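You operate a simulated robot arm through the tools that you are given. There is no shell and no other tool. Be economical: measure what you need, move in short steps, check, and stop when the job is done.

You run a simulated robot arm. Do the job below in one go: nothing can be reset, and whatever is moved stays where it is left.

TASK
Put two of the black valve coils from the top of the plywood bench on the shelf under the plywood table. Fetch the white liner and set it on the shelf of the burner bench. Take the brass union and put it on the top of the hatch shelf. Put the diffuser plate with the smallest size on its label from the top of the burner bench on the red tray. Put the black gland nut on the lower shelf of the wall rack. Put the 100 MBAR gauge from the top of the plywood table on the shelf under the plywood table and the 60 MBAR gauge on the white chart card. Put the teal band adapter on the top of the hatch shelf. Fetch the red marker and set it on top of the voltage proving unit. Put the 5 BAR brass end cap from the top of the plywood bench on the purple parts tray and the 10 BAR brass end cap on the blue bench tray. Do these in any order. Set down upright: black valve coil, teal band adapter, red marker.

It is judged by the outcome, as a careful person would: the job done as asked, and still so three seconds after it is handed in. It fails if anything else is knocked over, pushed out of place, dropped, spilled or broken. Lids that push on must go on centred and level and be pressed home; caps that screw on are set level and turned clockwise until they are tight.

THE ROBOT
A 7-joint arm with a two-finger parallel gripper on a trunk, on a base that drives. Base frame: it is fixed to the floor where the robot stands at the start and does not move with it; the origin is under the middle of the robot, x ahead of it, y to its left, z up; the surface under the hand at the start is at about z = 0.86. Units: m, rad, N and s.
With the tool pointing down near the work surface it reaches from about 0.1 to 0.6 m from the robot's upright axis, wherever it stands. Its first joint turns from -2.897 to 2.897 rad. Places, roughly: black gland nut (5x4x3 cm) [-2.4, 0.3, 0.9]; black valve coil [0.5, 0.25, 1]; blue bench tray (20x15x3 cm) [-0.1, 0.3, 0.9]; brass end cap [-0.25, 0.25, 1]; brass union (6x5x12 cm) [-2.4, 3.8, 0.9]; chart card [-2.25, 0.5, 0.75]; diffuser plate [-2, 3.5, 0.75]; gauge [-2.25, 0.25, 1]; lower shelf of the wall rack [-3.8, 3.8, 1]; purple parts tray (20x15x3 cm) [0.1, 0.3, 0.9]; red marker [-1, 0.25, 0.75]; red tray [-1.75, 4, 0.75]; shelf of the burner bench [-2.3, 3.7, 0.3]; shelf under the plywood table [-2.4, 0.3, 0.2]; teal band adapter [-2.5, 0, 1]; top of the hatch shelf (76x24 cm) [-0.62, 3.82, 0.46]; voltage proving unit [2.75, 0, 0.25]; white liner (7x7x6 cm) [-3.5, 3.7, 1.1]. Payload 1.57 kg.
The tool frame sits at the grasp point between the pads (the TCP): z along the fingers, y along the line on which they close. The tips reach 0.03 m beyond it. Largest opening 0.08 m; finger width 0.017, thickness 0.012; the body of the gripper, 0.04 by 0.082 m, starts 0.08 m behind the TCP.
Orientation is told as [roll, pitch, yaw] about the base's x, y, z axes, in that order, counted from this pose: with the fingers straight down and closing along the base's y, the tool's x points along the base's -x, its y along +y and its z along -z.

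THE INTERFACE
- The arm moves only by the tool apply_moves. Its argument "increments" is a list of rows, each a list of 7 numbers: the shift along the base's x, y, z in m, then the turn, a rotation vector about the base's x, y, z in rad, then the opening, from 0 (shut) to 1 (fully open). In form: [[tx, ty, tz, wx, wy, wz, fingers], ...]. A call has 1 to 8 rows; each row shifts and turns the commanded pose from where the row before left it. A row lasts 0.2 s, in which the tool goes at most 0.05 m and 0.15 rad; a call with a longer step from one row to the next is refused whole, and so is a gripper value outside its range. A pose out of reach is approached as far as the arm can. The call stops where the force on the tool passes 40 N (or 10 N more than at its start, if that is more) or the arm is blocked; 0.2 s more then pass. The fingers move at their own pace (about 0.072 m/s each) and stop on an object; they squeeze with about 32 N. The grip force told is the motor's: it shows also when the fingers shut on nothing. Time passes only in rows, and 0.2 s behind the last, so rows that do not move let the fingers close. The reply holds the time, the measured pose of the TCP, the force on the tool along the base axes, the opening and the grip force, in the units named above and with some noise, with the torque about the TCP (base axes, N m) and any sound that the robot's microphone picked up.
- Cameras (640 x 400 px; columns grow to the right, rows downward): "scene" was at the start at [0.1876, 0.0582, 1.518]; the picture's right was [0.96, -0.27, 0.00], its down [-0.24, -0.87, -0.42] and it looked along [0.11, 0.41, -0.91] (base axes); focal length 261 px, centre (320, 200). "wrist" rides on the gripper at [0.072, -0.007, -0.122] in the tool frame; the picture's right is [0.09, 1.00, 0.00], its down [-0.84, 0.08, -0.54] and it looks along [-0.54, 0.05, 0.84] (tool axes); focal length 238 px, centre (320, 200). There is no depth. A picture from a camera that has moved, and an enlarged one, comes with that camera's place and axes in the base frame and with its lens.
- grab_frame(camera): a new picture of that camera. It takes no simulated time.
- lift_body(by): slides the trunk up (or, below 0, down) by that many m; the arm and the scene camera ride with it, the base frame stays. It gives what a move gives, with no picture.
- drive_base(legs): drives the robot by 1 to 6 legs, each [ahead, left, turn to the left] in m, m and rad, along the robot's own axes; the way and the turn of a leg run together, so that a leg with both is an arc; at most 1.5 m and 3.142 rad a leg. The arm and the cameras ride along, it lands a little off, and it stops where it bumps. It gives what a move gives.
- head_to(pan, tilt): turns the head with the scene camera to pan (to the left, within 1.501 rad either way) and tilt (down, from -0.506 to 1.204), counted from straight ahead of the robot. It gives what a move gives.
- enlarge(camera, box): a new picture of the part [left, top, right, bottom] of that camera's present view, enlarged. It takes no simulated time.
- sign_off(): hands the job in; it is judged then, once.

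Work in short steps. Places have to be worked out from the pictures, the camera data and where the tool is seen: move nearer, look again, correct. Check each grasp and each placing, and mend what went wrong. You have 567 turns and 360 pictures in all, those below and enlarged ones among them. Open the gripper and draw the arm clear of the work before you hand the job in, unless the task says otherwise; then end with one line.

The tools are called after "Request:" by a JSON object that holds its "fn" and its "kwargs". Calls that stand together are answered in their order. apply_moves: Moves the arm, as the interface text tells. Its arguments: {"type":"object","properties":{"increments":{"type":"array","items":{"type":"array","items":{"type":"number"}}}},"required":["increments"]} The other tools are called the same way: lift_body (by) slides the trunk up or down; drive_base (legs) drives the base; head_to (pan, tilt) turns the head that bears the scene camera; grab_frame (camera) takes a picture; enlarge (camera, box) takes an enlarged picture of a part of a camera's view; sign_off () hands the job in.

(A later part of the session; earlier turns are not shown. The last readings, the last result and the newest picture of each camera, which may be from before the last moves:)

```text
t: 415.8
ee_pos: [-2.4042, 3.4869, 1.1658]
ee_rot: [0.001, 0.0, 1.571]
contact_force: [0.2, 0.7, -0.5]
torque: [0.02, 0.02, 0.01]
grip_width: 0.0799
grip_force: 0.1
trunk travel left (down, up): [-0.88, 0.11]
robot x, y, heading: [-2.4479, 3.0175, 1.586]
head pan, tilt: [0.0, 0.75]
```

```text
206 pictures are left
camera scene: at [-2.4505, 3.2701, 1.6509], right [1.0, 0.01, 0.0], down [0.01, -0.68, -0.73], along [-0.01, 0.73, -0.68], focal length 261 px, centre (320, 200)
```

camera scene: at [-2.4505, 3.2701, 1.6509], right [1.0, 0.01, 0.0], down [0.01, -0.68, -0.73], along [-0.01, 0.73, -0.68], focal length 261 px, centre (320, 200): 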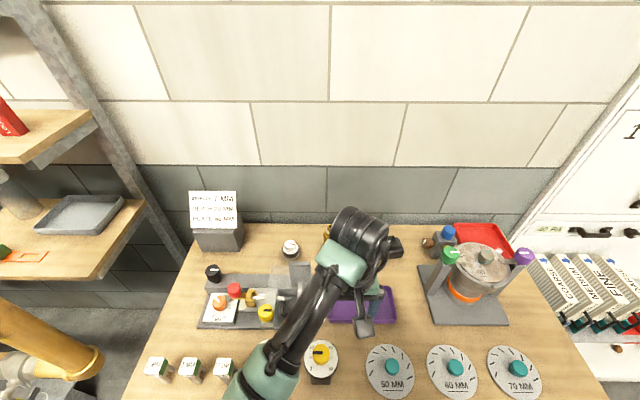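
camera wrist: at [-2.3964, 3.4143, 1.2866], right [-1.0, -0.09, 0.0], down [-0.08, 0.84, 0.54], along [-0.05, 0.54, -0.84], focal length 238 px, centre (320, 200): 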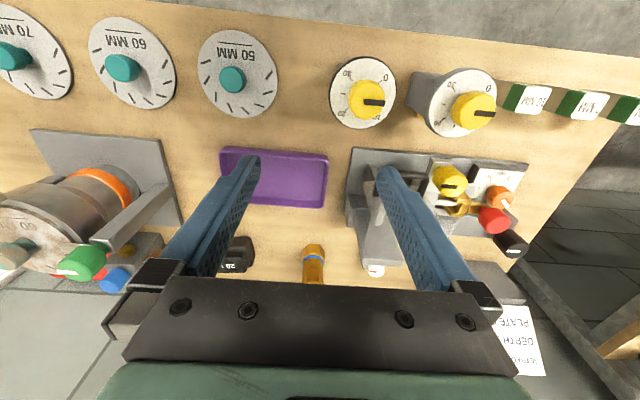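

The union's base is at ≈(-2.42,3.856). Drive forward 0.3 m and re-look.

Request:
{"fn": "drive_base", "kwargs": {"legs": [[0.3, 0.01, 0]]}}

Request:
{"fn": "grab_frame", "kwargs": {"camera": "wrist"}}

Request:
{"fn": "grab_frame", "kwargs": {"camera": "scene"}}

```text
t: 417.8
ee_pos: [-2.4216, 3.7805, 1.166]
ee_rot: [0.0, 0.0, 1.577]
contact_force: [-0.9, 0.7, 0.0]
torque: [-0.01, 0.0, 0.0]
grip_width: 0.0798
grip_force: 0.1
trunk travel left (down, up): [-0.88, 0.11]
robot x, y, heading: [-2.4628, 3.3097, 1.587]
head pan, tilt: [0.0, 0.75]
```

```text
205 pictures are left
camera wrist: at [-2.4126, 3.7069, 1.2867], right [-1.0, -0.1, 0.0], down [-0.08, 0.84, 0.54], along [-0.05, 0.54, -0.84], focal length 238 px, centre (320, 200)
```

wrist: 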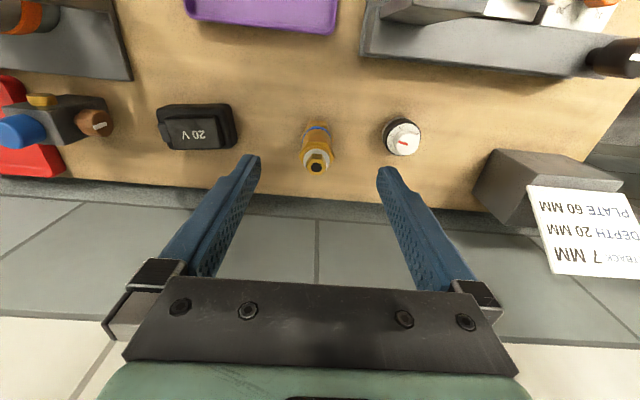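

```text
204 pictures are left
camera scene: at [-2.4661, 3.5625, 1.6509], right [1.0, 0.02, 0.0], down [0.01, -0.68, -0.73], along [-0.01, 0.73, -0.68], focal length 261 px, centre (320, 200)
```

scene: 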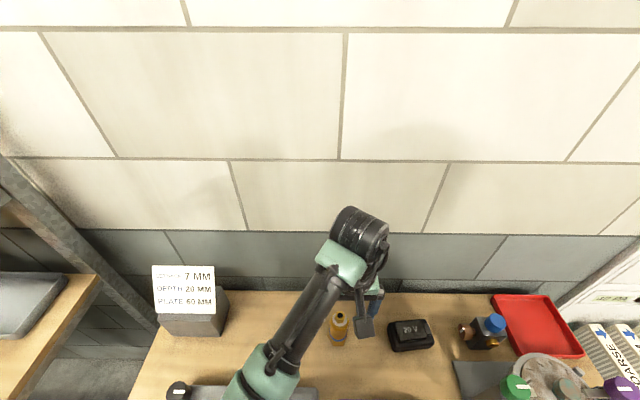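

Union at (-2.42,3.845). Drive 0.07 forward, then descend part way.

Request:
{"fn": "drive_base", "kwargs": {"legs": [[0.08, 0, 0]]}}

Request:
{"fn": "apply_moves", "kwargs": {"increments": [[0, -0.012, -0.04, 0, 0, 0, 1], [0, 0, -0.045, 0, 0, 0, 1], [0, 0, -0.045, 0, 0, 0, 1]]}}

Request:
{"fn": "grab_frame", "kwargs": {"camera": "wrist"}}

Request:
{"fn": "grab_frame", "kwargs": {"camera": "scene"}}

```text
t: 418.8
ee_pos: [-2.4212, 3.8601, 1.1652]
ee_rot: [-0.002, 0.0, 1.577]
contact_force: [-1.4, -0.5, 0.6]
torque: [-0.04, -0.03, 0.02]
grip_width: 0.08
grip_force: 0.0
trunk travel left (down, up): [-0.88, 0.11]
robot x, y, heading: [-2.4659, 3.392, 1.589]
head pan, tilt: [0.0, 0.75]
```

```text
t: 419.6
ee_pos: [-2.4205, 3.8503, 1.0379]
ee_rot: [0.0, 0.0, 1.576]
contact_force: [0.5, -0.4, -0.1]
torque: [0.01, -0.01, -0.02]
grip_width: 0.0799
grip_force: 0.0
trunk travel left (down, up): [-0.88, 0.11]
robot x, y, heading: [-2.4656, 3.3908, 1.592]
head pan, tilt: [0.0, 0.75]
```

```text
203 pictures are left
camera wrist: at [-2.4109, 3.7773, 1.1588], right [-1.0, -0.1, 0.0], down [-0.08, 0.84, 0.54], along [-0.05, 0.54, -0.84], focal length 238 px, centre (320, 200)
```

wrist: 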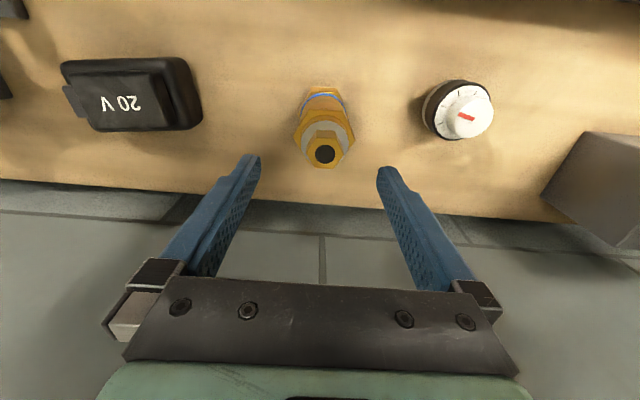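

```text
202 pictures are left
camera scene: at [-2.4669, 3.6434, 1.6509], right [1.0, 0.02, 0.0], down [0.01, -0.68, -0.73], along [-0.01, 0.73, -0.68], focal length 261 px, centre (320, 200)
```

scene: 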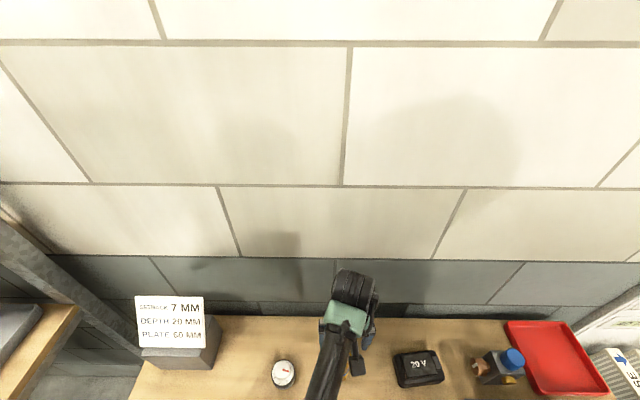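

Aligned. Descend to z≈0.90 and grip.

Request:
{"fn": "apply_moves", "kwargs": {"increments": [[-0.001, -0.004, -0.045, 0, 0, 0, 1], [0, 0, -0.045, 0, 0, 0, 1], [0, 0, -0.045, 0, 0, 0, 1]]}}

Request:
{"fn": "apply_moves", "kwargs": {"increments": [[0, 0, 0, 0, 0, 0, 0], [0, 0, 0, 0, 0, 0, 0], [0, 0, 0, 0, 0, 0, 0]]}}

Request:
{"fn": "grab_frame", "kwargs": {"camera": "wrist"}}

```text
t: 420.4
ee_pos: [-2.4257, 3.8516, 0.9223]
ee_rot: [-0.002, -0.018, 1.574]
contact_force: [-1.3, -5.2, 19.8]
torque: [0.11, -0.16, -0.04]
grip_width: 0.08
grip_force: 0.0
trunk travel left (down, up): [-0.88, 0.11]
robot x, y, heading: [-2.4656, 3.3917, 1.588]
head pan, tilt: [0.0, 0.75]
stopped in row 3: the force on the tool passed its limit at 83 N (the readings are from after the stop); the commanded pose is now the measured one
```

```text
t: 421.2
ee_pos: [-2.4228, 3.851, 0.9215]
ee_rot: [-0.004, -0.019, 1.573]
contact_force: [8.9, -5.9, 30.4]
torque: [0.25, -0.09, -0.14]
grip_width: 0.0528
grip_force: 32.2
trunk travel left (down, up): [-0.88, 0.11]
robot x, y, heading: [-2.4698, 3.3929, 1.579]
head pan, tilt: [0.0, 0.75]
```

```text
201 pictures are left
camera wrist: at [-2.4149, 3.7769, 1.0409], right [-1.0, -0.09, -0.01], down [-0.08, 0.83, 0.56], along [-0.05, 0.56, -0.83], focal length 238 px, centre (320, 200)
```

wrist: 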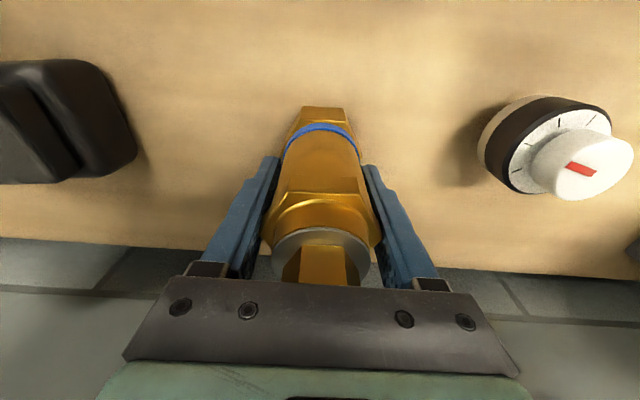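

The palm met the union's top (it's ≈1.0 high), harmlessly; it is gripped. Lift gently.

Request:
{"fn": "apply_moves", "kwargs": {"increments": [[0, 0, 0.02, 0, 0, 0, 0], [0, 0, 0.04, 0, 0, 0, 0], [0, 0, 0.045, 0, 0, 0, 0], [0, 0, 0.045, 0, 0, 0, 0], [0, 0, 0.045, 0, 0, 0, 0], [0, 0, 0.03, 0, 0, 0, 0]]}}

Request:
{"fn": "grab_frame", "kwargs": {"camera": "wrist"}}

```text
t: 422.6
ee_pos: [-2.4246, 3.8535, 1.1491]
ee_rot: [-0.005, -0.01, 1.578]
contact_force: [-1.0, -0.3, -5.9]
torque: [0.0, -0.1, -0.01]
grip_width: 0.0524
grip_force: 32.2
out of reach, approached as far as the arm can: row 5
trunk travel left (down, up): [-0.88, 0.11]
robot x, y, heading: [-2.4628, 3.3867, 1.588]
head pan, tilt: [0.0, 0.75]
```

```text
200 pictures are left
camera wrist: at [-2.4171, 3.7802, 1.2691], right [-1.0, -0.1, -0.01], down [-0.09, 0.83, 0.55], along [-0.05, 0.55, -0.83], focal length 238 px, centre (320, 200)
```

wrist: 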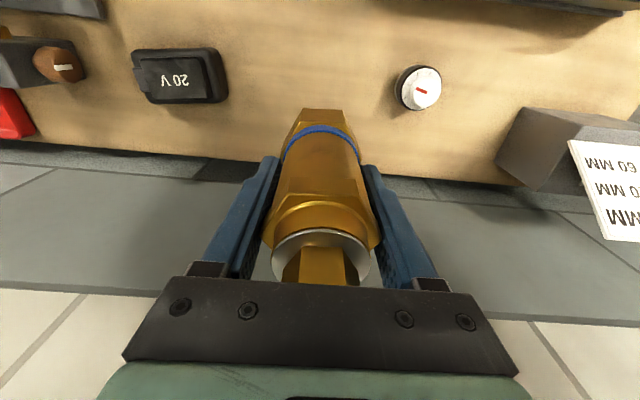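

Held. Back out and carry it to the hatch shelf's right end.

Request:
{"fn": "drive_base", "kwargs": {"legs": [[-0.87, 0, 0], [0, -1.02, 0], [0, -1.0, 0]]}}

Request:
{"fn": "lift_body", "kwargs": {"by": -0.4}}

Request:
{"fn": "drive_base", "kwargs": {"legs": [[0.45, 0, 0]]}}

Request:
{"fn": "head_to", "kwargs": {"pan": 0.0, "tilt": 0.7}}

Request:
{"fn": "grab_frame", "kwargs": {"camera": "scene"}}

Request:
{"fn": "grab_frame", "kwargs": {"camera": "wrist"}}

```text
t: 436.7
ee_pos: [-0.4394, 3.0369, 1.1489]
ee_rot: [0.0, -0.011, 1.595]
contact_force: [-0.5, 0.6, -5.4]
torque: [0.04, 0.0, -0.03]
grip_width: 0.0526
grip_force: 32.1
trunk travel left (down, up): [-0.88, 0.11]
robot x, y, heading: [-0.4676, 2.5736, 1.612]
head pan, tilt: [0.0, 0.75]
```

```text
t: 440.5
ee_pos: [-0.4391, 3.0369, 0.7484]
ee_rot: [-0.001, -0.013, 1.596]
contact_force: [1.1, -0.2, -6.3]
torque: [0.05, -0.01, 0.03]
grip_width: 0.0525
grip_force: 32.0
trunk travel left (down, up): [-0.48, 0.51]
robot x, y, heading: [-0.4694, 2.5745, 1.605]
head pan, tilt: [0.0, 0.75]
```

```text
t: 443.2
ee_pos: [-0.4501, 3.4921, 0.7481]
ee_rot: [-0.002, -0.011, 1.588]
contact_force: [-0.1, 0.5, -5.5]
torque: [0.02, -0.02, 0.01]
grip_width: 0.0524
grip_force: 32.4
trunk travel left (down, up): [-0.48, 0.51]
robot x, y, heading: [-0.4843, 3.0303, 1.597]
head pan, tilt: [0.0, 0.75]
```

```text
t: 443.9
ee_pos: [-0.4494, 3.4919, 0.7489]
ee_rot: [-0.002, -0.012, 1.587]
contact_force: [-0.3, -1.1, -6.3]
torque: [0.03, 0.02, 0.02]
grip_width: 0.0523
grip_force: 32.4
trunk travel left (down, up): [-0.48, 0.51]
robot x, y, heading: [-0.4877, 3.0258, 1.597]
head pan, tilt: [0.0, 0.7]
```

```text
199 pictures are left
camera scene: at [-0.4919, 3.2833, 1.2549], right [1.0, 0.03, 0.0], down [0.02, -0.64, -0.76], along [-0.02, 0.76, -0.64], focal length 261 px, centre (320, 200)
```

scene: 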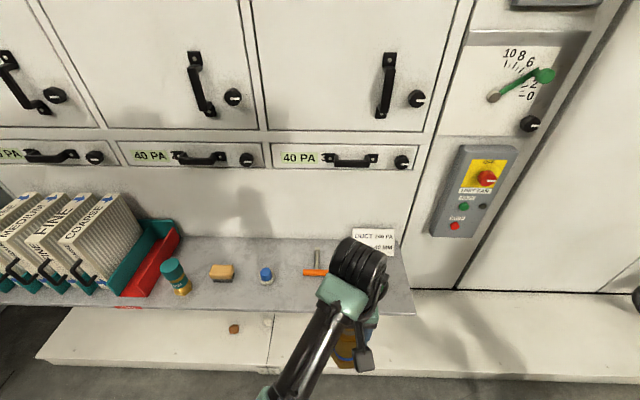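

```text
198 pictures are left
camera wrist: at [-0.4406, 3.4175, 0.8683], right [-0.99, -0.11, 0.0], down [-0.09, 0.83, 0.55], along [-0.06, 0.55, -0.83], focal length 238 px, centre (320, 200)
```

wrist: 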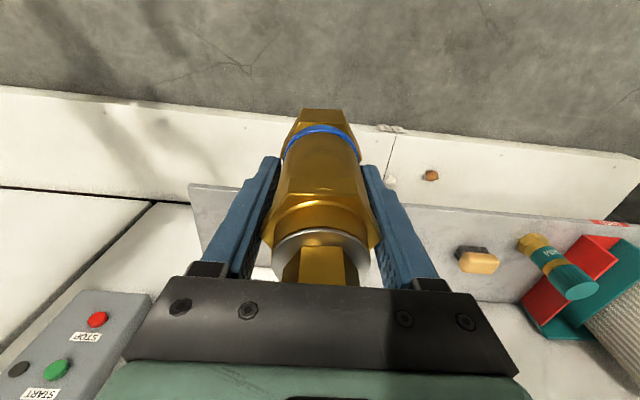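

Shelf right end x≈-0.216. I'll set the union at ≈(-0.41,3.735), in front of and right of the orange tool. Level the tool, lower and approach.

Request:
{"fn": "apply_moves", "kwargs": {"increments": [[0, 0, -0.02, -0.012, 0.002, 0, 0]]}}

Request:
{"fn": "lift_body", "kwargs": {"by": -0.07}}

Request:
{"fn": "drive_base", "kwargs": {"legs": [[0.15, -0.045, -0.02]]}}

Request:
{"fn": "grab_frame", "kwargs": {"camera": "wrist"}}

```text
t: 444.3
ee_pos: [-0.4503, 3.4915, 0.7305]
ee_rot: [-0.001, 0.001, 1.586]
contact_force: [0.1, -0.4, -5.6]
torque: [0.04, -0.02, 0.01]
grip_width: 0.0523
grip_force: 32.4
trunk travel left (down, up): [-0.48, 0.51]
robot x, y, heading: [-0.4904, 3.032, 1.602]
head pan, tilt: [0.0, 0.7]
```

```text
t: 445.4
ee_pos: [-0.45, 3.4916, 0.6579]
ee_rot: [-0.001, 0.0, 1.586]
contact_force: [0.5, -0.1, -5.7]
torque: [-0.02, 0.01, 0.0]
grip_width: 0.0526
grip_force: 31.6
trunk travel left (down, up): [-0.41, 0.58]
robot x, y, heading: [-0.4862, 3.0283, 1.6]
head pan, tilt: [0.0, 0.7]
```

```text
t: 446.7
ee_pos: [-0.4014, 3.639, 0.6581]
ee_rot: [0.0, 0.001, 1.572]
contact_force: [0.0, -0.2, -4.9]
torque: [0.01, -0.05, 0.02]
grip_width: 0.0524
grip_force: 31.8
trunk travel left (down, up): [-0.41, 0.58]
robot x, y, heading: [-0.4474, 3.1766, 1.583]
head pan, tilt: [0.0, 0.7]
```

```text
197 pictures are left
camera wrist: at [-0.3933, 3.5662, 0.7795], right [-1.0, -0.09, 0.0], down [-0.08, 0.84, 0.54], along [-0.05, 0.54, -0.84], focal length 238 px, centre (320, 200)
```

wrist: 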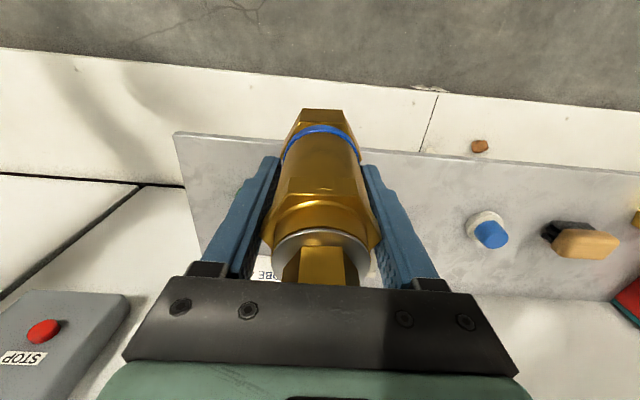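

Forward 0.09 m and check with both cameras.

Request:
{"fn": "drive_base", "kwargs": {"legs": [[0.092, 0, 0]]}}

Request:
{"fn": "grab_frame", "kwargs": {"camera": "wrist"}}

Request:
{"fn": "enlarge", "kwargs": {"camera": "scene", "box": [200, 220, 460, 400]}}

```text
t: 447.9
ee_pos: [-0.4017, 3.7321, 0.659]
ee_rot: [0.0, 0.002, 1.571]
contact_force: [0.0, 0.3, -6.1]
torque: [0.02, 0.0, 0.02]
grip_width: 0.0523
grip_force: 31.8
trunk travel left (down, up): [-0.41, 0.58]
robot x, y, heading: [-0.4467, 3.2718, 1.58]
head pan, tilt: [0.0, 0.7]
```

```text
196 pictures are left
camera wrist: at [-0.3946, 3.66, 0.7794], right [-1.0, -0.09, 0.0], down [-0.08, 0.84, 0.54], along [-0.05, 0.54, -0.84], focal length 238 px, centre (320, 200)
```

wrist: 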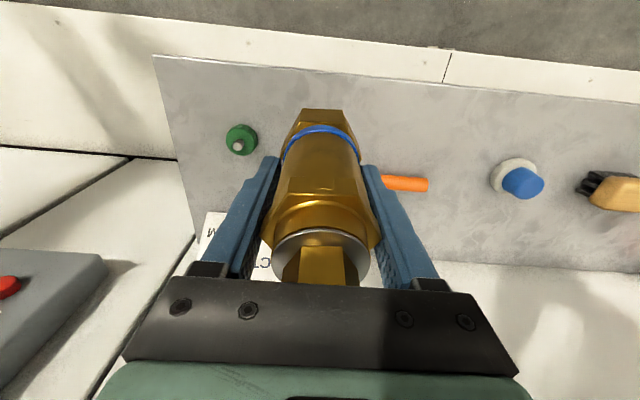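

```text
2.22 times, centred on (330, 310) of scene
camera zoom: at [-0.4477, 3.5253, 1.1848], right [1.0, 0.01, 0.0], down [0.01, -0.64, -0.76], along [-0.01, 0.76, -0.64], focal length 580 px, centre (298, -44)
```

zoom: 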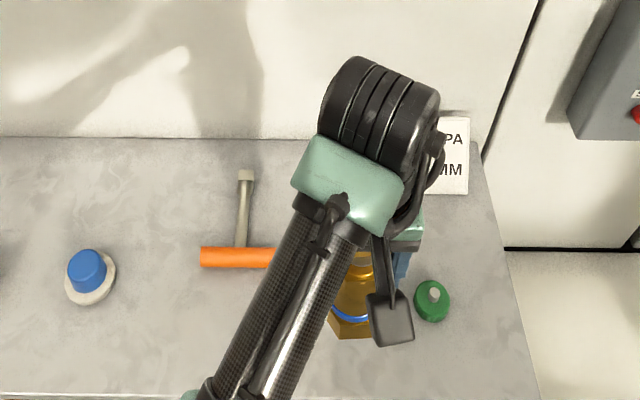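

Green cap and tool are clear of the footprint. Lower.

Request:
{"fn": "apply_moves", "kwargs": {"increments": [[0, 0.002, -0.03, 0, 0, 0, 0], [0, 0, -0.03, 0, 0, 0, 0], [0, 0, -0.03, 0, 0, 0, 0], [0, 0, -0.015, 0, 0, 0, 0]]}}

Request:
{"fn": "apply_moves", "kwargs": {"increments": [[0, 0, -0.005, 0, 0, 0, 0], [0, 0, -0.005, 0, 0, 0, 0], [0, 0, 0, 0, 0, 0, 0]]}}

```text
t: 448.9
ee_pos: [-0.4015, 3.7352, 0.5536]
ee_rot: [-0.002, 0.003, 1.568]
contact_force: [0.9, 0.3, -5.5]
torque: [0.03, 0.0, -0.01]
grip_width: 0.0523
grip_force: 32.0
trunk travel left (down, up): [-0.41, 0.58]
robot x, y, heading: [-0.443, 3.2695, 1.583]
head pan, tilt: [0.0, 0.7]
```

```text
t: 449.7
ee_pos: [-0.4028, 3.7334, 0.5418]
ee_rot: [0.001, 0.002, 1.57]
contact_force: [-0.3, -1.5, -6.4]
torque: [0.02, 0.0, 0.0]
grip_width: 0.0523
grip_force: 31.8
trunk travel left (down, up): [-0.41, 0.58]
robot x, y, heading: [-0.4464, 3.2709, 1.583]
head pan, tilt: [0.0, 0.7]
```

Request:
{"fn": "apply_moves", "kwargs": {"increments": [[0, 0, -0.004, 0, 0, 0, 0], [0, 0, -0.004, 0, 0, 0, 0], [0, 0, -0.003, 0, 0, 0, 0], [0, 0, 0, 0, 0, 0, 0]]}}

```text
t: 450.7
ee_pos: [-0.4029, 3.7335, 0.5334]
ee_rot: [-0.001, 0.001, 1.57]
contact_force: [-0.4, -0.5, -5.7]
torque: [0.04, -0.02, -0.02]
grip_width: 0.0525
grip_force: 32.1
trunk travel left (down, up): [-0.41, 0.58]
robot x, y, heading: [-0.4441, 3.2677, 1.582]
head pan, tilt: [0.0, 0.7]
```

Request:
{"fn": "apply_moves", "kwargs": {"increments": [[0, 0, -0.004, 0, 0, 0, 0], [0, 0, -0.004, 0, 0, 0, 0], [0, 0, 0, 0, 0, 0, 0]]}}

Request:
{"fn": "grab_frame", "kwargs": {"camera": "wrist"}}

```text
t: 451.5
ee_pos: [-0.4024, 3.7334, 0.5269]
ee_rot: [-0.001, 0.002, 1.571]
contact_force: [0.1, -0.2, -5.8]
torque: [0.03, 0.01, -0.03]
grip_width: 0.0529
grip_force: 32.0
trunk travel left (down, up): [-0.41, 0.58]
robot x, y, heading: [-0.4454, 3.2738, 1.587]
head pan, tilt: [0.0, 0.7]
```

```text
194 pictures are left
camera wrist: at [-0.3938, 3.6611, 0.6462], right [-1.0, -0.09, 0.0], down [-0.08, 0.84, 0.54], along [-0.05, 0.54, -0.84], focal length 238 px, centre (320, 200)
```

wrist: 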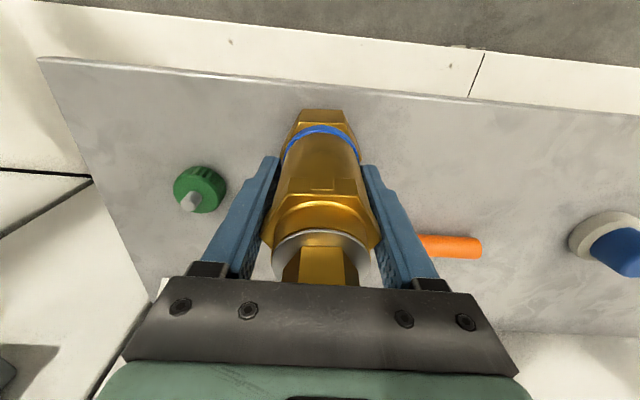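

Request:
{"fn": "apply_moves", "kwargs": {"increments": [[0, 0, -0.005, 0, 0, 0, 0], [0, 0, -0.005, 0, 0, 0, 0], [0, 0, -0.004, 0, 0, 0, 0], [0, 0, 0, 0, 0, 0, 0]]}}

```text
t: 452.1
ee_pos: [-0.4035, 3.7358, 0.5229]
ee_rot: [-0.001, -0.008, 1.568]
contact_force: [0.7, -9.1, 22.7]
torque: [-0.07, -0.04, 0.0]
grip_width: 0.0528
grip_force: 32.5
trunk travel left (down, up): [-0.41, 0.58]
robot x, y, heading: [-0.4475, 3.2696, 1.582]
head pan, tilt: [0.0, 0.7]
stopped in row 3: the force on the tool passed its limit at 45 N (the readings are from after the stop); the commanded pose is now the measured one
```

Contact. Ease 2 mm, release, rise.

Request:
{"fn": "apply_moves", "kwargs": {"increments": [[0, -0.001, 0.003, -0.008, 0, 0, 0], [0, 0, 0, 0, 0, 0, 0.8], [0, 0, 0, 0, 0, 0, 0.8]]}}

Request:
{"fn": "apply_moves", "kwargs": {"increments": [[0, 0, 0.03, 0, 0, 0, 0.8], [0, 0, 0.045, 0, 0, 0, 0.8], [0, 0, 0.045, 0, 0, 0, 0.8], [0, 0, 0.03, 0, 0, 0, 0.8]]}}

Request:
{"fn": "grab_frame", "kwargs": {"camera": "wrist"}}

```text
t: 452.9
ee_pos: [-0.4028, 3.7345, 0.5217]
ee_rot: [0.002, 0.004, 1.569]
contact_force: [0.7, -1.7, 3.2]
torque: [0.09, 0.02, 0.03]
grip_width: 0.0641
grip_force: 0.1
trunk travel left (down, up): [-0.41, 0.58]
robot x, y, heading: [-0.4459, 3.2698, 1.588]
head pan, tilt: [0.0, 0.7]
```

```text
t: 453.9
ee_pos: [-0.4013, 3.7351, 0.6696]
ee_rot: [0.001, 0.004, 1.571]
contact_force: [1.3, 0.2, 0.9]
torque: [0.01, 0.01, -0.02]
grip_width: 0.0642
grip_force: 0.0
trunk travel left (down, up): [-0.41, 0.58]
robot x, y, heading: [-0.441, 3.2727, 1.581]
head pan, tilt: [0.0, 0.7]
```

```text
193 pictures are left
camera wrist: at [-0.3938, 3.6631, 0.7918], right [-1.0, -0.09, 0.0], down [-0.08, 0.84, 0.54], along [-0.05, 0.54, -0.84], focal length 238 px, centre (320, 200)
```

wrist: 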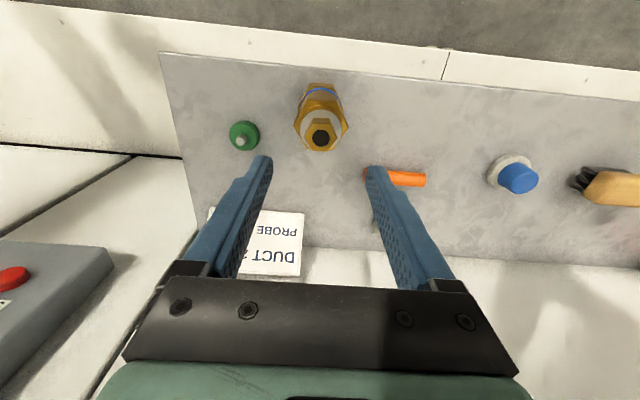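

Union stands on the hatch shelf. Back out, raise, and go for the 50 MM plate.

Request:
{"fn": "drive_base", "kwargs": {"legs": [[-0.75, 0, 0]]}}

Request:
{"fn": "lift_body", "kwargs": {"by": 0.4}}

Request:
{"fn": "drive_base", "kwargs": {"legs": [[0, 1.0, 0], [0, 0.85, 0]]}}

Request:
{"fn": "grab_frame", "kwargs": {"camera": "scene"}}

```text
t: 457.9
ee_pos: [-0.3939, 3.0054, 0.6707]
ee_rot: [0.001, 0.003, 1.585]
contact_force: [-0.3, -0.5, 0.0]
torque: [0.01, -0.01, -0.02]
grip_width: 0.0641
grip_force: 0.0
trunk travel left (down, up): [-0.41, 0.58]
robot x, y, heading: [-0.4277, 2.5395, 1.599]
head pan, tilt: [0.0, 0.7]
```

```text
t: 461.8
ee_pos: [-0.3943, 3.0051, 1.0708]
ee_rot: [0.0, 0.003, 1.586]
contact_force: [0.0, -0.8, -0.1]
torque: [-0.01, 0.03, 0.01]
grip_width: 0.064
grip_force: 0.1
trunk travel left (down, up): [-0.81, 0.18]
robot x, y, heading: [-0.4315, 2.5413, 1.596]
head pan, tilt: [0.0, 0.7]
```

```text
t: 471.1
ee_pos: [-2.2642, 2.9546, 1.0705]
ee_rot: [0.0, 0.003, 1.579]
contact_force: [0.0, 0.1, 0.2]
torque: [0.0, 0.02, -0.01]
grip_width: 0.0641
grip_force: 0.1
trunk travel left (down, up): [-0.81, 0.18]
robot x, y, heading: [-2.3031, 2.4888, 1.595]
head pan, tilt: [0.0, 0.7]
```

```text
192 pictures are left
camera scene: at [-2.308, 2.7437, 1.5851], right [1.0, 0.02, 0.0], down [0.02, -0.64, -0.76], along [-0.02, 0.76, -0.64], focal length 261 px, centre (320, 200)
```

scene: 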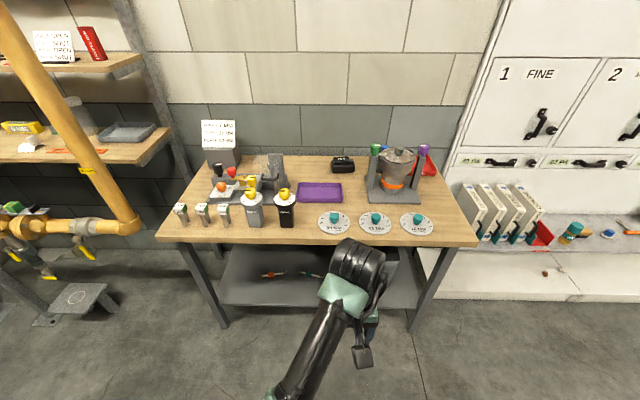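

Drive forward 0.42 m and look at the plate with the wrist camera.

Request:
{"fn": "drive_base", "kwargs": {"legs": [[0.45, 0, -0.015]]}}

Request:
{"fn": "grab_frame", "kwargs": {"camera": "wrist"}}

```text
t: 473.9
ee_pos: [-2.2554, 3.4082, 1.0706]
ee_rot: [0.002, 0.002, 1.551]
contact_force: [-0.2, 0.1, 0.6]
torque: [0.01, -0.02, -0.03]
grip_width: 0.0641
grip_force: 0.1
trunk travel left (down, up): [-0.81, 0.18]
robot x, y, heading: [-2.3049, 2.9405, 1.568]
head pan, tilt: [0.0, 0.7]
```

```text
191 pictures are left
camera wrist: at [-2.2491, 3.3348, 1.1914], right [-1.0, -0.07, 0.0], down [-0.06, 0.84, 0.54], along [-0.04, 0.54, -0.84], focal length 238 px, centre (320, 200)
```

wrist: 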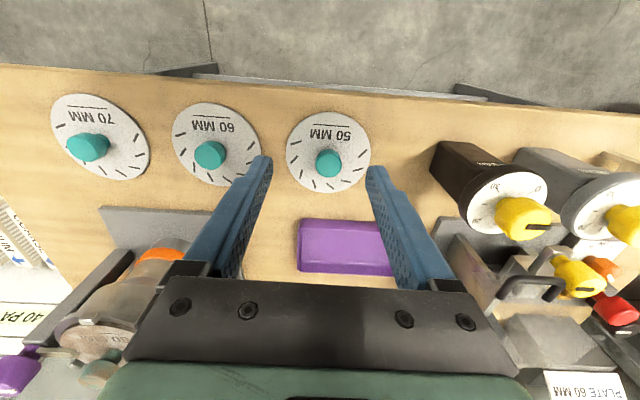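

Plate 50 MM: centre (-2.271,3.464), knob top z≈0.898. I tilt the tool 0.3 rad (top leaning to me, to keep the wrist off the wall later) and hover.

Request:
{"fn": "apply_moves", "kwargs": {"increments": [[-0.005, 0.01, -0.03, 0.15, 0, 0, 0.7], [-0.005, 0.01, -0.03, 0.15, 0, 0, 0.7], [-0.005, 0.016, -0.035, 0, 0, 0, 0.7], [0, 0.016, -0.015, 0, 0, 0, 0.7]]}}

Request:
{"fn": "grab_frame", "kwargs": {"camera": "wrist"}}

```text
t: 474.9
ee_pos: [-2.2695, 3.4568, 0.9579]
ee_rot: [0.005, -0.296, 1.55]
contact_force: [-0.1, -0.5, 0.0]
torque: [0.02, -0.01, 0.0]
grip_width: 0.0559
grip_force: 0.0
trunk travel left (down, up): [-0.81, 0.18]
robot x, y, heading: [-2.3107, 2.9413, 1.563]
head pan, tilt: [0.0, 0.7]
```

```text
190 pictures are left
camera wrist: at [-2.2637, 3.3513, 1.0518], right [-1.0, -0.07, -0.02], down [-0.06, 0.64, 0.76], along [-0.04, 0.76, -0.65], focal length 238 px, centre (320, 200)
```

wrist: 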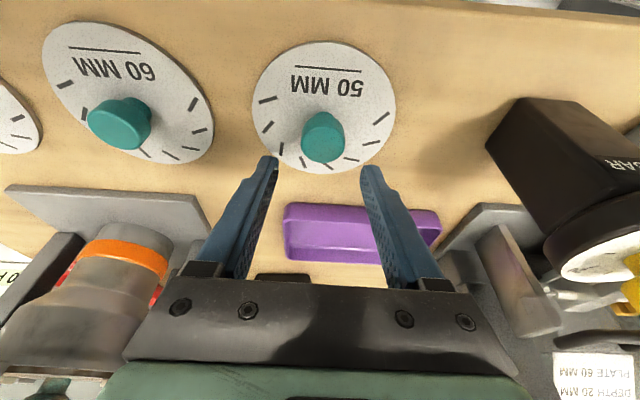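

Knob at (-2.268,3.457). Descend to z≈0.897 and grip.

Request:
{"fn": "apply_moves", "kwargs": {"increments": [[0.001, -0.002, -0.03, 0, 0, 0, 0.7], [0, -0.002, -0.03, 0, 0, 0, 0.7]]}}

Request:
{"fn": "grab_frame", "kwargs": {"camera": "wrist"}}

```text
t: 475.5
ee_pos: [-2.2692, 3.4529, 0.9009]
ee_rot: [0.007, -0.298, 1.551]
contact_force: [0.7, 0.5, -0.2]
torque: [-0.02, 0.0, -0.02]
grip_width: 0.0557
grip_force: 0.0
trunk travel left (down, up): [-0.81, 0.18]
robot x, y, heading: [-2.3075, 2.9412, 1.571]
head pan, tilt: [0.0, 0.7]
```

```text
189 pictures are left
camera wrist: at [-2.2624, 3.3474, 0.9953], right [-1.0, -0.07, -0.02], down [-0.06, 0.64, 0.76], along [-0.04, 0.76, -0.64], focal length 238 px, centre (320, 200)
```

wrist: 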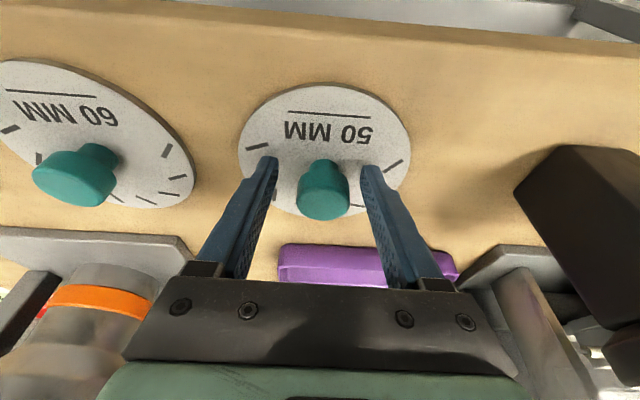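

Knob is between the fingertips. Close.

Request:
{"fn": "apply_moves", "kwargs": {"increments": [[0, 0, -0.002, 0, 0, 0, 0], [0, 0, 0, 0, 0, 0, 0], [0, 0, 0, 0, 0, 0, 0], [0, 0, 0, 0, 0, 0, 0]]}}

Request:
{"fn": "apply_moves", "kwargs": {"increments": [[0, 0, 0.04, 0, 0, 0, 0], [0, 0, 0.045, 0, 0, 0, 0]]}}

Request:
{"fn": "grab_frame", "kwargs": {"camera": "wrist"}}

```text
t: 476.5
ee_pos: [-2.2688, 3.4532, 0.8995]
ee_rot: [0.005, -0.298, 1.552]
contact_force: [-3.1, -0.4, 7.0]
torque: [0.04, 0.08, 0.04]
grip_width: 0.0343
grip_force: 32.1
trunk travel left (down, up): [-0.81, 0.18]
robot x, y, heading: [-2.3054, 2.9427, 1.569]
head pan, tilt: [0.0, 0.7]
```

```text
t: 477.1
ee_pos: [-2.2701, 3.4555, 0.9809]
ee_rot: [0.006, -0.295, 1.553]
contact_force: [0.8, -0.1, -2.8]
torque: [-0.03, -0.02, -0.02]
grip_width: 0.0343
grip_force: 32.0
trunk travel left (down, up): [-0.81, 0.18]
robot x, y, heading: [-2.3074, 2.9386, 1.568]
head pan, tilt: [0.0, 0.7]
```

```text
188 pictures are left
camera wrist: at [-2.2637, 3.3496, 1.0764], right [-1.0, -0.07, -0.02], down [-0.06, 0.64, 0.76], along [-0.04, 0.76, -0.65], focal length 238 px, centre (320, 200)
```

wrist: 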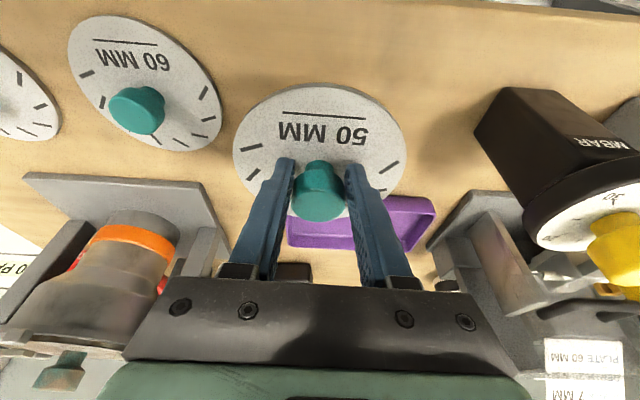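

Plate held. I raise the trunk and hand, and swing the hand to the robot's left so the forearm will stay clear of the burner.

Request:
{"fn": "lift_body", "kwargs": {"by": 0.17}}

Request:
{"fn": "apply_moves", "kwargs": {"increments": [[-0.035, -0.01, 0.015, 0, 0, 0, 0], [-0.035, -0.01, 0.015, 0, 0, 0, 0], [-0.035, -0.01, 0.015, 0, 0, 0, 0], [-0.035, -0.01, 0.01, 0, 0, 0, 0], [-0.035, -0.015, 0, 0, 0, 0, 0], [-0.035, -0.015, 0, 0, 0, 0, 0], [-0.03, -0.01, 0, 0, 0, 0, 0]]}}

```text
t: 479.0
ee_pos: [-2.2708, 3.4557, 1.1524]
ee_rot: [0.005, -0.296, 1.55]
contact_force: [-1.0, 0.4, -3.3]
torque: [-0.02, -0.01, 0.0]
grip_width: 0.0343
grip_force: 32.2
trunk travel left (down, up): [-0.98, 0.01]
robot x, y, heading: [-2.3085, 2.9406, 1.567]
head pan, tilt: [0.0, 0.7]
```

```text
t: 480.6
ee_pos: [-2.5109, 3.3742, 1.2059]
ee_rot: [0.006, -0.296, 1.551]
contact_force: [0.5, -0.3, -2.0]
torque: [-0.03, 0.0, -0.03]
grip_width: 0.0345
grip_force: 31.8
trunk travel left (down, up): [-0.98, 0.01]
robot x, y, heading: [-2.3081, 2.9422, 1.568]
head pan, tilt: [0.0, 0.7]
```

Now drive right 0.66 m and look.

Request:
{"fn": "drive_base", "kwargs": {"legs": [[-0.12, 0, 0], [0, -0.66, 0], [0.25, 0, 0]]}}

Request:
{"fn": "grab_frame", "kwargs": {"camera": "scene"}}

Request:
{"fn": "grab_frame", "kwargs": {"camera": "wrist"}}

```text
t: 486.4
ee_pos: [-1.8658, 3.4977, 1.2063]
ee_rot: [0.005, -0.299, 1.548]
contact_force: [-0.5, -0.5, -2.8]
torque: [-0.04, 0.0, 0.02]
grip_width: 0.0341
grip_force: 31.8
trunk travel left (down, up): [-0.98, 0.01]
robot x, y, heading: [-1.6659, 3.0661, 1.562]
head pan, tilt: [0.0, 0.7]
```

```text
187 pictures are left
camera scene: at [-1.6623, 3.3194, 1.7552], right [1.0, -0.01, 0.0], down [-0.01, -0.64, -0.77], along [0.01, 0.77, -0.64], focal length 261 px, centre (320, 200)
```

scene: 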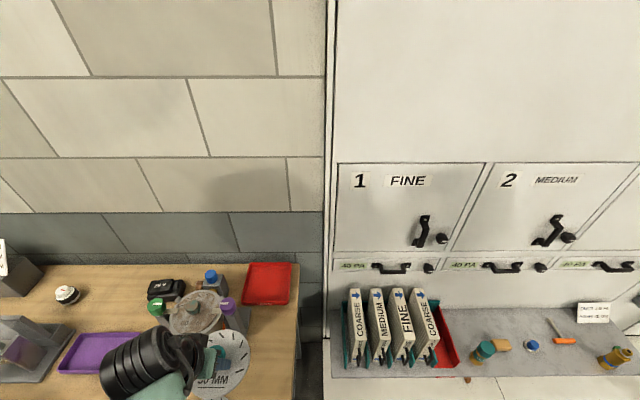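

```text
186 pictures are left
camera wrist: at [-1.86, 3.3923, 1.3004], right [-1.0, -0.07, -0.02], down [-0.06, 0.64, 0.76], along [-0.04, 0.76, -0.64], focal length 238 px, centre (320, 200)
```

wrist: 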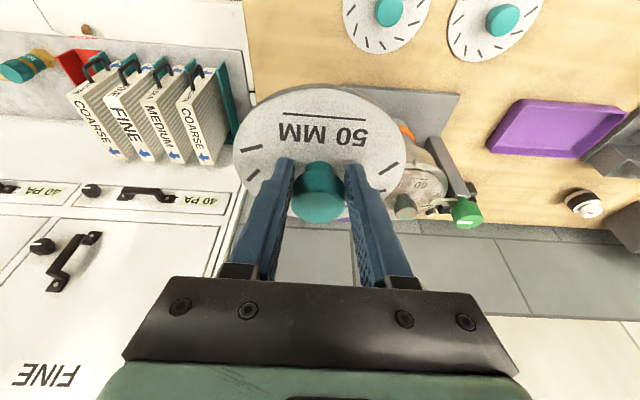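

Red tray measured: x -1.94..-1.77, y 3.81..3.99, centre (-1.855,3.90). Drive forward 0.25 m at height.

Request:
{"fn": "drive_base", "kwargs": {"legs": [[0.25, 0, 0.005]]}}

Request:
{"fn": "grab_frame", "kwargs": {"camera": "scene"}}

Request:
{"fn": "grab_frame", "kwargs": {"camera": "wrist"}}

```text
t: 488.2
ee_pos: [-1.8627, 3.7327, 1.2036]
ee_rot: [0.003, -0.295, 1.558]
contact_force: [0.2, 0.4, -2.3]
torque: [-0.08, 0.0, 0.0]
grip_width: 0.0339
grip_force: 32.1
trunk travel left (down, up): [-0.98, 0.01]
robot x, y, heading: [-1.656, 3.3022, 1.566]
head pan, tilt: [0.0, 0.7]
stopped in leg 1: the robot was blocked; the commanded pose is now the measured one
```

```text
185 pictures are left
camera scene: at [-1.6576, 3.5577, 1.7543], right [1.0, 0.0, 0.0], down [0.0, -0.65, -0.76], along [0.0, 0.76, -0.65], focal length 261 px, centre (320, 200)
```

scene: 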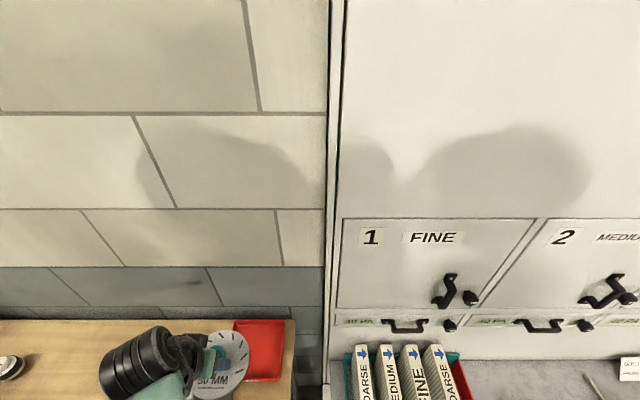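

```text
184 pictures are left
camera wrist: at [-1.8553, 3.6273, 1.2986], right [-1.0, -0.07, -0.02], down [-0.07, 0.65, 0.76], along [-0.04, 0.76, -0.65], focal length 238 px, centre (320, 200)
```

wrist: 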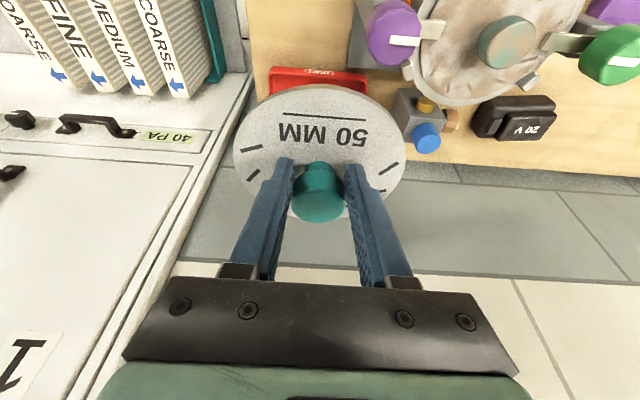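

The low base met the cabinet plinth. I back off, shift left of the plinth, and swing the hand back to straight ahead.

Request:
{"fn": "drive_base", "kwargs": {"legs": [[-0.25, 0, 0], [0, 0.27, 0]]}}

Request:
{"fn": "apply_moves", "kwargs": {"increments": [[0.035, 0.005, 0, 0, 0, 0, 0], [0.035, 0.005, 0, 0, 0, 0, 0], [0.035, 0.005, 0, 0, 0, 0, 0], [0.035, 0.005, 0, 0, 0, 0, 0], [0.035, 0.005, 0, 0, 0, 0, 0], [0.035, 0.005, 0, 0, 0, 0, 0], [0.035, 0.005, 0, 0, 0, 0, 0], [0.035, 0.005, 0, 0, 0, 0, 0]]}}

Request:
{"fn": "grab_frame", "kwargs": {"camera": "scene"}}

```text
t: 491.6
ee_pos: [-2.1306, 3.4865, 1.2057]
ee_rot: [0.006, -0.296, 1.542]
contact_force: [0.6, -0.3, -2.9]
torque: [-0.05, 0.0, 0.03]
grip_width: 0.0339
grip_force: 31.5
trunk travel left (down, up): [-0.98, 0.01]
robot x, y, heading: [-1.9348, 3.0508, 1.557]
head pan, tilt: [0.0, 0.7]
```

```text
t: 493.4
ee_pos: [-1.8476, 3.5246, 1.2055]
ee_rot: [0.007, -0.297, 1.542]
contact_force: [-0.6, -0.2, -3.1]
torque: [-0.04, 0.0, 0.01]
grip_width: 0.0339
grip_force: 31.7
trunk travel left (down, up): [-0.98, 0.01]
robot x, y, heading: [-1.9407, 3.0521, 1.55]
head pan, tilt: [0.0, 0.7]
```

```text
183 pictures are left
camera scene: at [-1.9286, 3.3067, 1.7549], right [1.0, -0.02, 0.0], down [-0.01, -0.64, -0.76], along [0.01, 0.76, -0.64], focal length 261 px, centre (320, 200)
```

scene: 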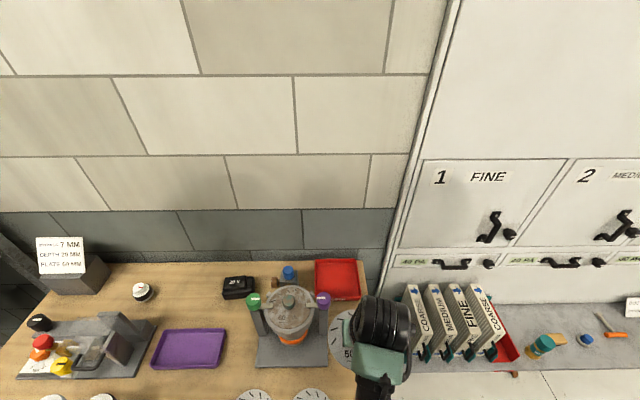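

Clear view. Tray centre (-1.852,3.894). Drive forward 0.2 m, then check.

Request:
{"fn": "drive_base", "kwargs": {"legs": [[0.2, 0.01, 0.01]]}}

Request:
{"fn": "drive_base", "kwargs": {"legs": [[0.15, 0, 0]]}}

Request:
{"fn": "grab_frame", "kwargs": {"camera": "wrist"}}

Request:
{"fn": "grab_frame", "kwargs": {"camera": "scene"}}

```text
t: 495.0
ee_pos: [-1.859, 3.7237, 1.2078]
ee_rot: [0.007, -0.297, 1.547]
contact_force: [-0.3, 0.3, -2.6]
torque: [-0.02, 0.01, -0.01]
grip_width: 0.0338
grip_force: 32.3
trunk travel left (down, up): [-0.98, 0.01]
robot x, y, heading: [-1.9402, 3.2533, 1.565]
head pan, tilt: [0.0, 0.7]
```

```text
t: 496.1
ee_pos: [-1.8612, 3.8005, 1.2038]
ee_rot: [0.006, -0.288, 1.536]
contact_force: [0.2, 0.7, -3.1]
torque: [-0.08, 0.01, -0.01]
grip_width: 0.0336
grip_force: 32.6
trunk travel left (down, up): [-0.98, 0.01]
robot x, y, heading: [-1.9505, 3.3187, 1.559]
head pan, tilt: [0.0, 0.7]
stopped in leg 1: the robot was blocked; the commanded pose is now the measured one
```

```text
182 pictures are left
camera wrist: at [-1.8567, 3.6969, 1.2988], right [-1.0, -0.06, -0.02], down [-0.05, 0.65, 0.76], along [-0.03, 0.76, -0.65], focal length 238 px, centre (320, 200)
```

wrist: 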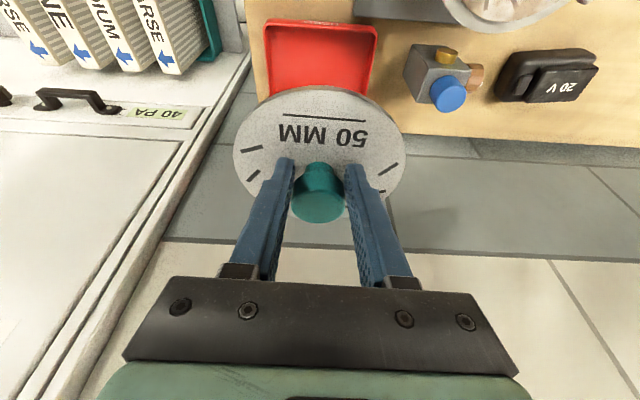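

```text
181 pictures are left
camera scene: at [-1.9421, 3.5863, 1.7537], right [1.0, -0.02, 0.0], down [-0.01, -0.65, -0.76], along [0.01, 0.76, -0.65], focal length 261 px, centre (320, 200)
```

scene: 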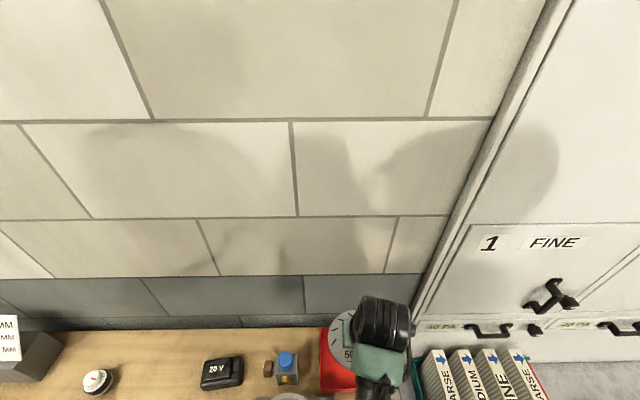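

Blocked again (plinth corner probably), so I extend the arm the remaining 0.088 m and lower with the trunk.

Request:
{"fn": "apply_moves", "kwargs": {"increments": [[0.004, 0.03, 0, 0, 0, 0, 0], [0.004, 0.03, 0, 0, 0, 0, 0], [0.002, 0.025, 0, 0, 0, 0, 0]]}}

Request:
{"fn": "grab_frame", "kwargs": {"camera": "scene"}}

```text
t: 496.9
ee_pos: [-1.8543, 3.8823, 1.2059]
ee_rot: [0.005, -0.294, 1.542]
contact_force: [0.6, 0.2, -2.4]
torque: [-0.04, -0.04, 0.01]
grip_width: 0.0338
grip_force: 32.1
trunk travel left (down, up): [-0.98, 0.01]
robot x, y, heading: [-1.948, 3.3244, 1.558]
head pan, tilt: [0.0, 0.7]
```

```text
180 pictures are left
camera scene: at [-1.9455, 3.5784, 1.7552], right [1.0, -0.01, 0.0], down [-0.01, -0.64, -0.77], along [0.01, 0.77, -0.64], focal length 261 px, centre (320, 200)
```

scene: 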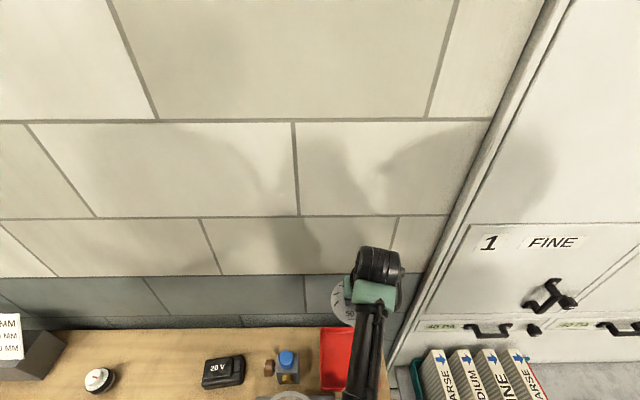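

Lower the trunk 0.2 m and look.

Request:
{"fn": "lift_body", "kwargs": {"by": -0.2}}

Request:
{"fn": "grab_frame", "kwargs": {"camera": "wrist"}}

Request:
{"fn": "grab_frame", "kwargs": {"camera": "scene"}}

```text
t: 499.1
ee_pos: [-1.8554, 3.8814, 1.0057]
ee_rot: [0.004, -0.295, 1.539]
contact_force: [0.0, -0.8, -2.4]
torque: [-0.03, 0.02, 0.04]
grip_width: 0.0336
grip_force: 31.8
trunk travel left (down, up): [-0.78, 0.21]
robot x, y, heading: [-1.9499, 3.3247, 1.555]
head pan, tilt: [0.0, 0.7]
```

```text
179 pictures are left
camera wrist: at [-1.8491, 3.7775, 1.1003], right [-1.0, -0.06, -0.02], down [-0.05, 0.65, 0.76], along [-0.03, 0.76, -0.65], focal length 238 px, centre (320, 200)
```

wrist: 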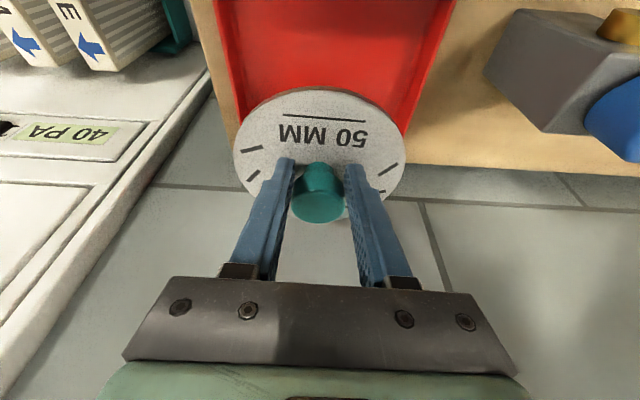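

```text
178 pictures are left
camera scene: at [-1.9446, 3.5793, 1.555], right [1.0, -0.01, 0.0], down [-0.01, -0.64, -0.76], along [0.01, 0.76, -0.64], focal length 261 px, centre (320, 200)
```

scene: 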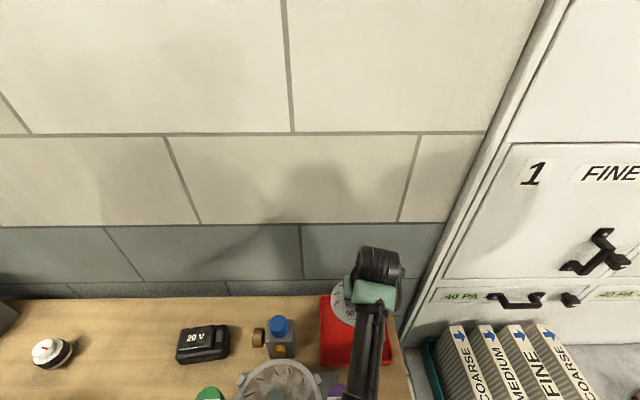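

The forearm passes close to the burner's purple knob; I zoom in to judge before going lower.

Request:
{"fn": "enlarge", "kwargs": {"camera": "scene", "box": [220, 260, 440, 400]}}

Request:
{"fn": "head_to", "kwargs": {"pan": 0.0, "tilt": 1.15}}

Request:
{"fn": "grab_frame", "kwargs": {"camera": "scene"}}

```text
2.86 times, centred on (330, 330) of scene
camera zoom: at [-1.9446, 3.5793, 1.555], right [1.0, -0.01, 0.0], down [-0.01, -0.64, -0.76], along [0.01, 0.76, -0.64], focal length 746 px, centre (291, -171)
```

zoom: 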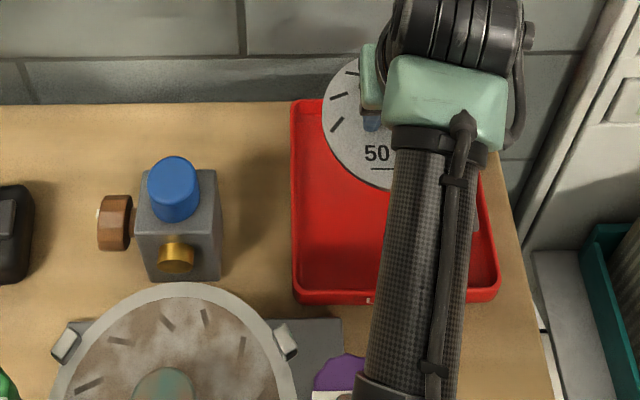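

```text
t: 500.0
ee_pos: [-1.8554, 3.8828, 1.0062]
ee_rot: [0.006, -0.295, 1.539]
contact_force: [-0.6, 0.5, -2.5]
torque: [-0.08, -0.01, 0.01]
grip_width: 0.0335
grip_force: 31.7
trunk travel left (down, up): [-0.78, 0.21]
robot x, y, heading: [-1.9551, 3.3239, 1.556]
head pan, tilt: [0.0, 1.15]
```

```text
176 pictures are left
camera scene: at [-1.945, 3.5541, 1.5219], right [1.0, -0.01, 0.0], down [-0.01, -0.91, -0.41], along [0.01, 0.41, -0.91], focal length 261 px, centre (320, 200)
```

scene: 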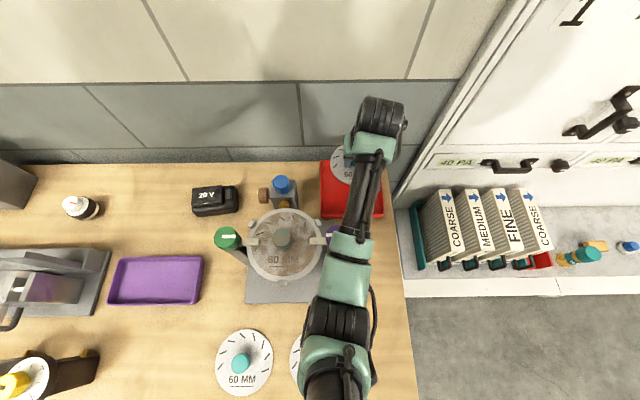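

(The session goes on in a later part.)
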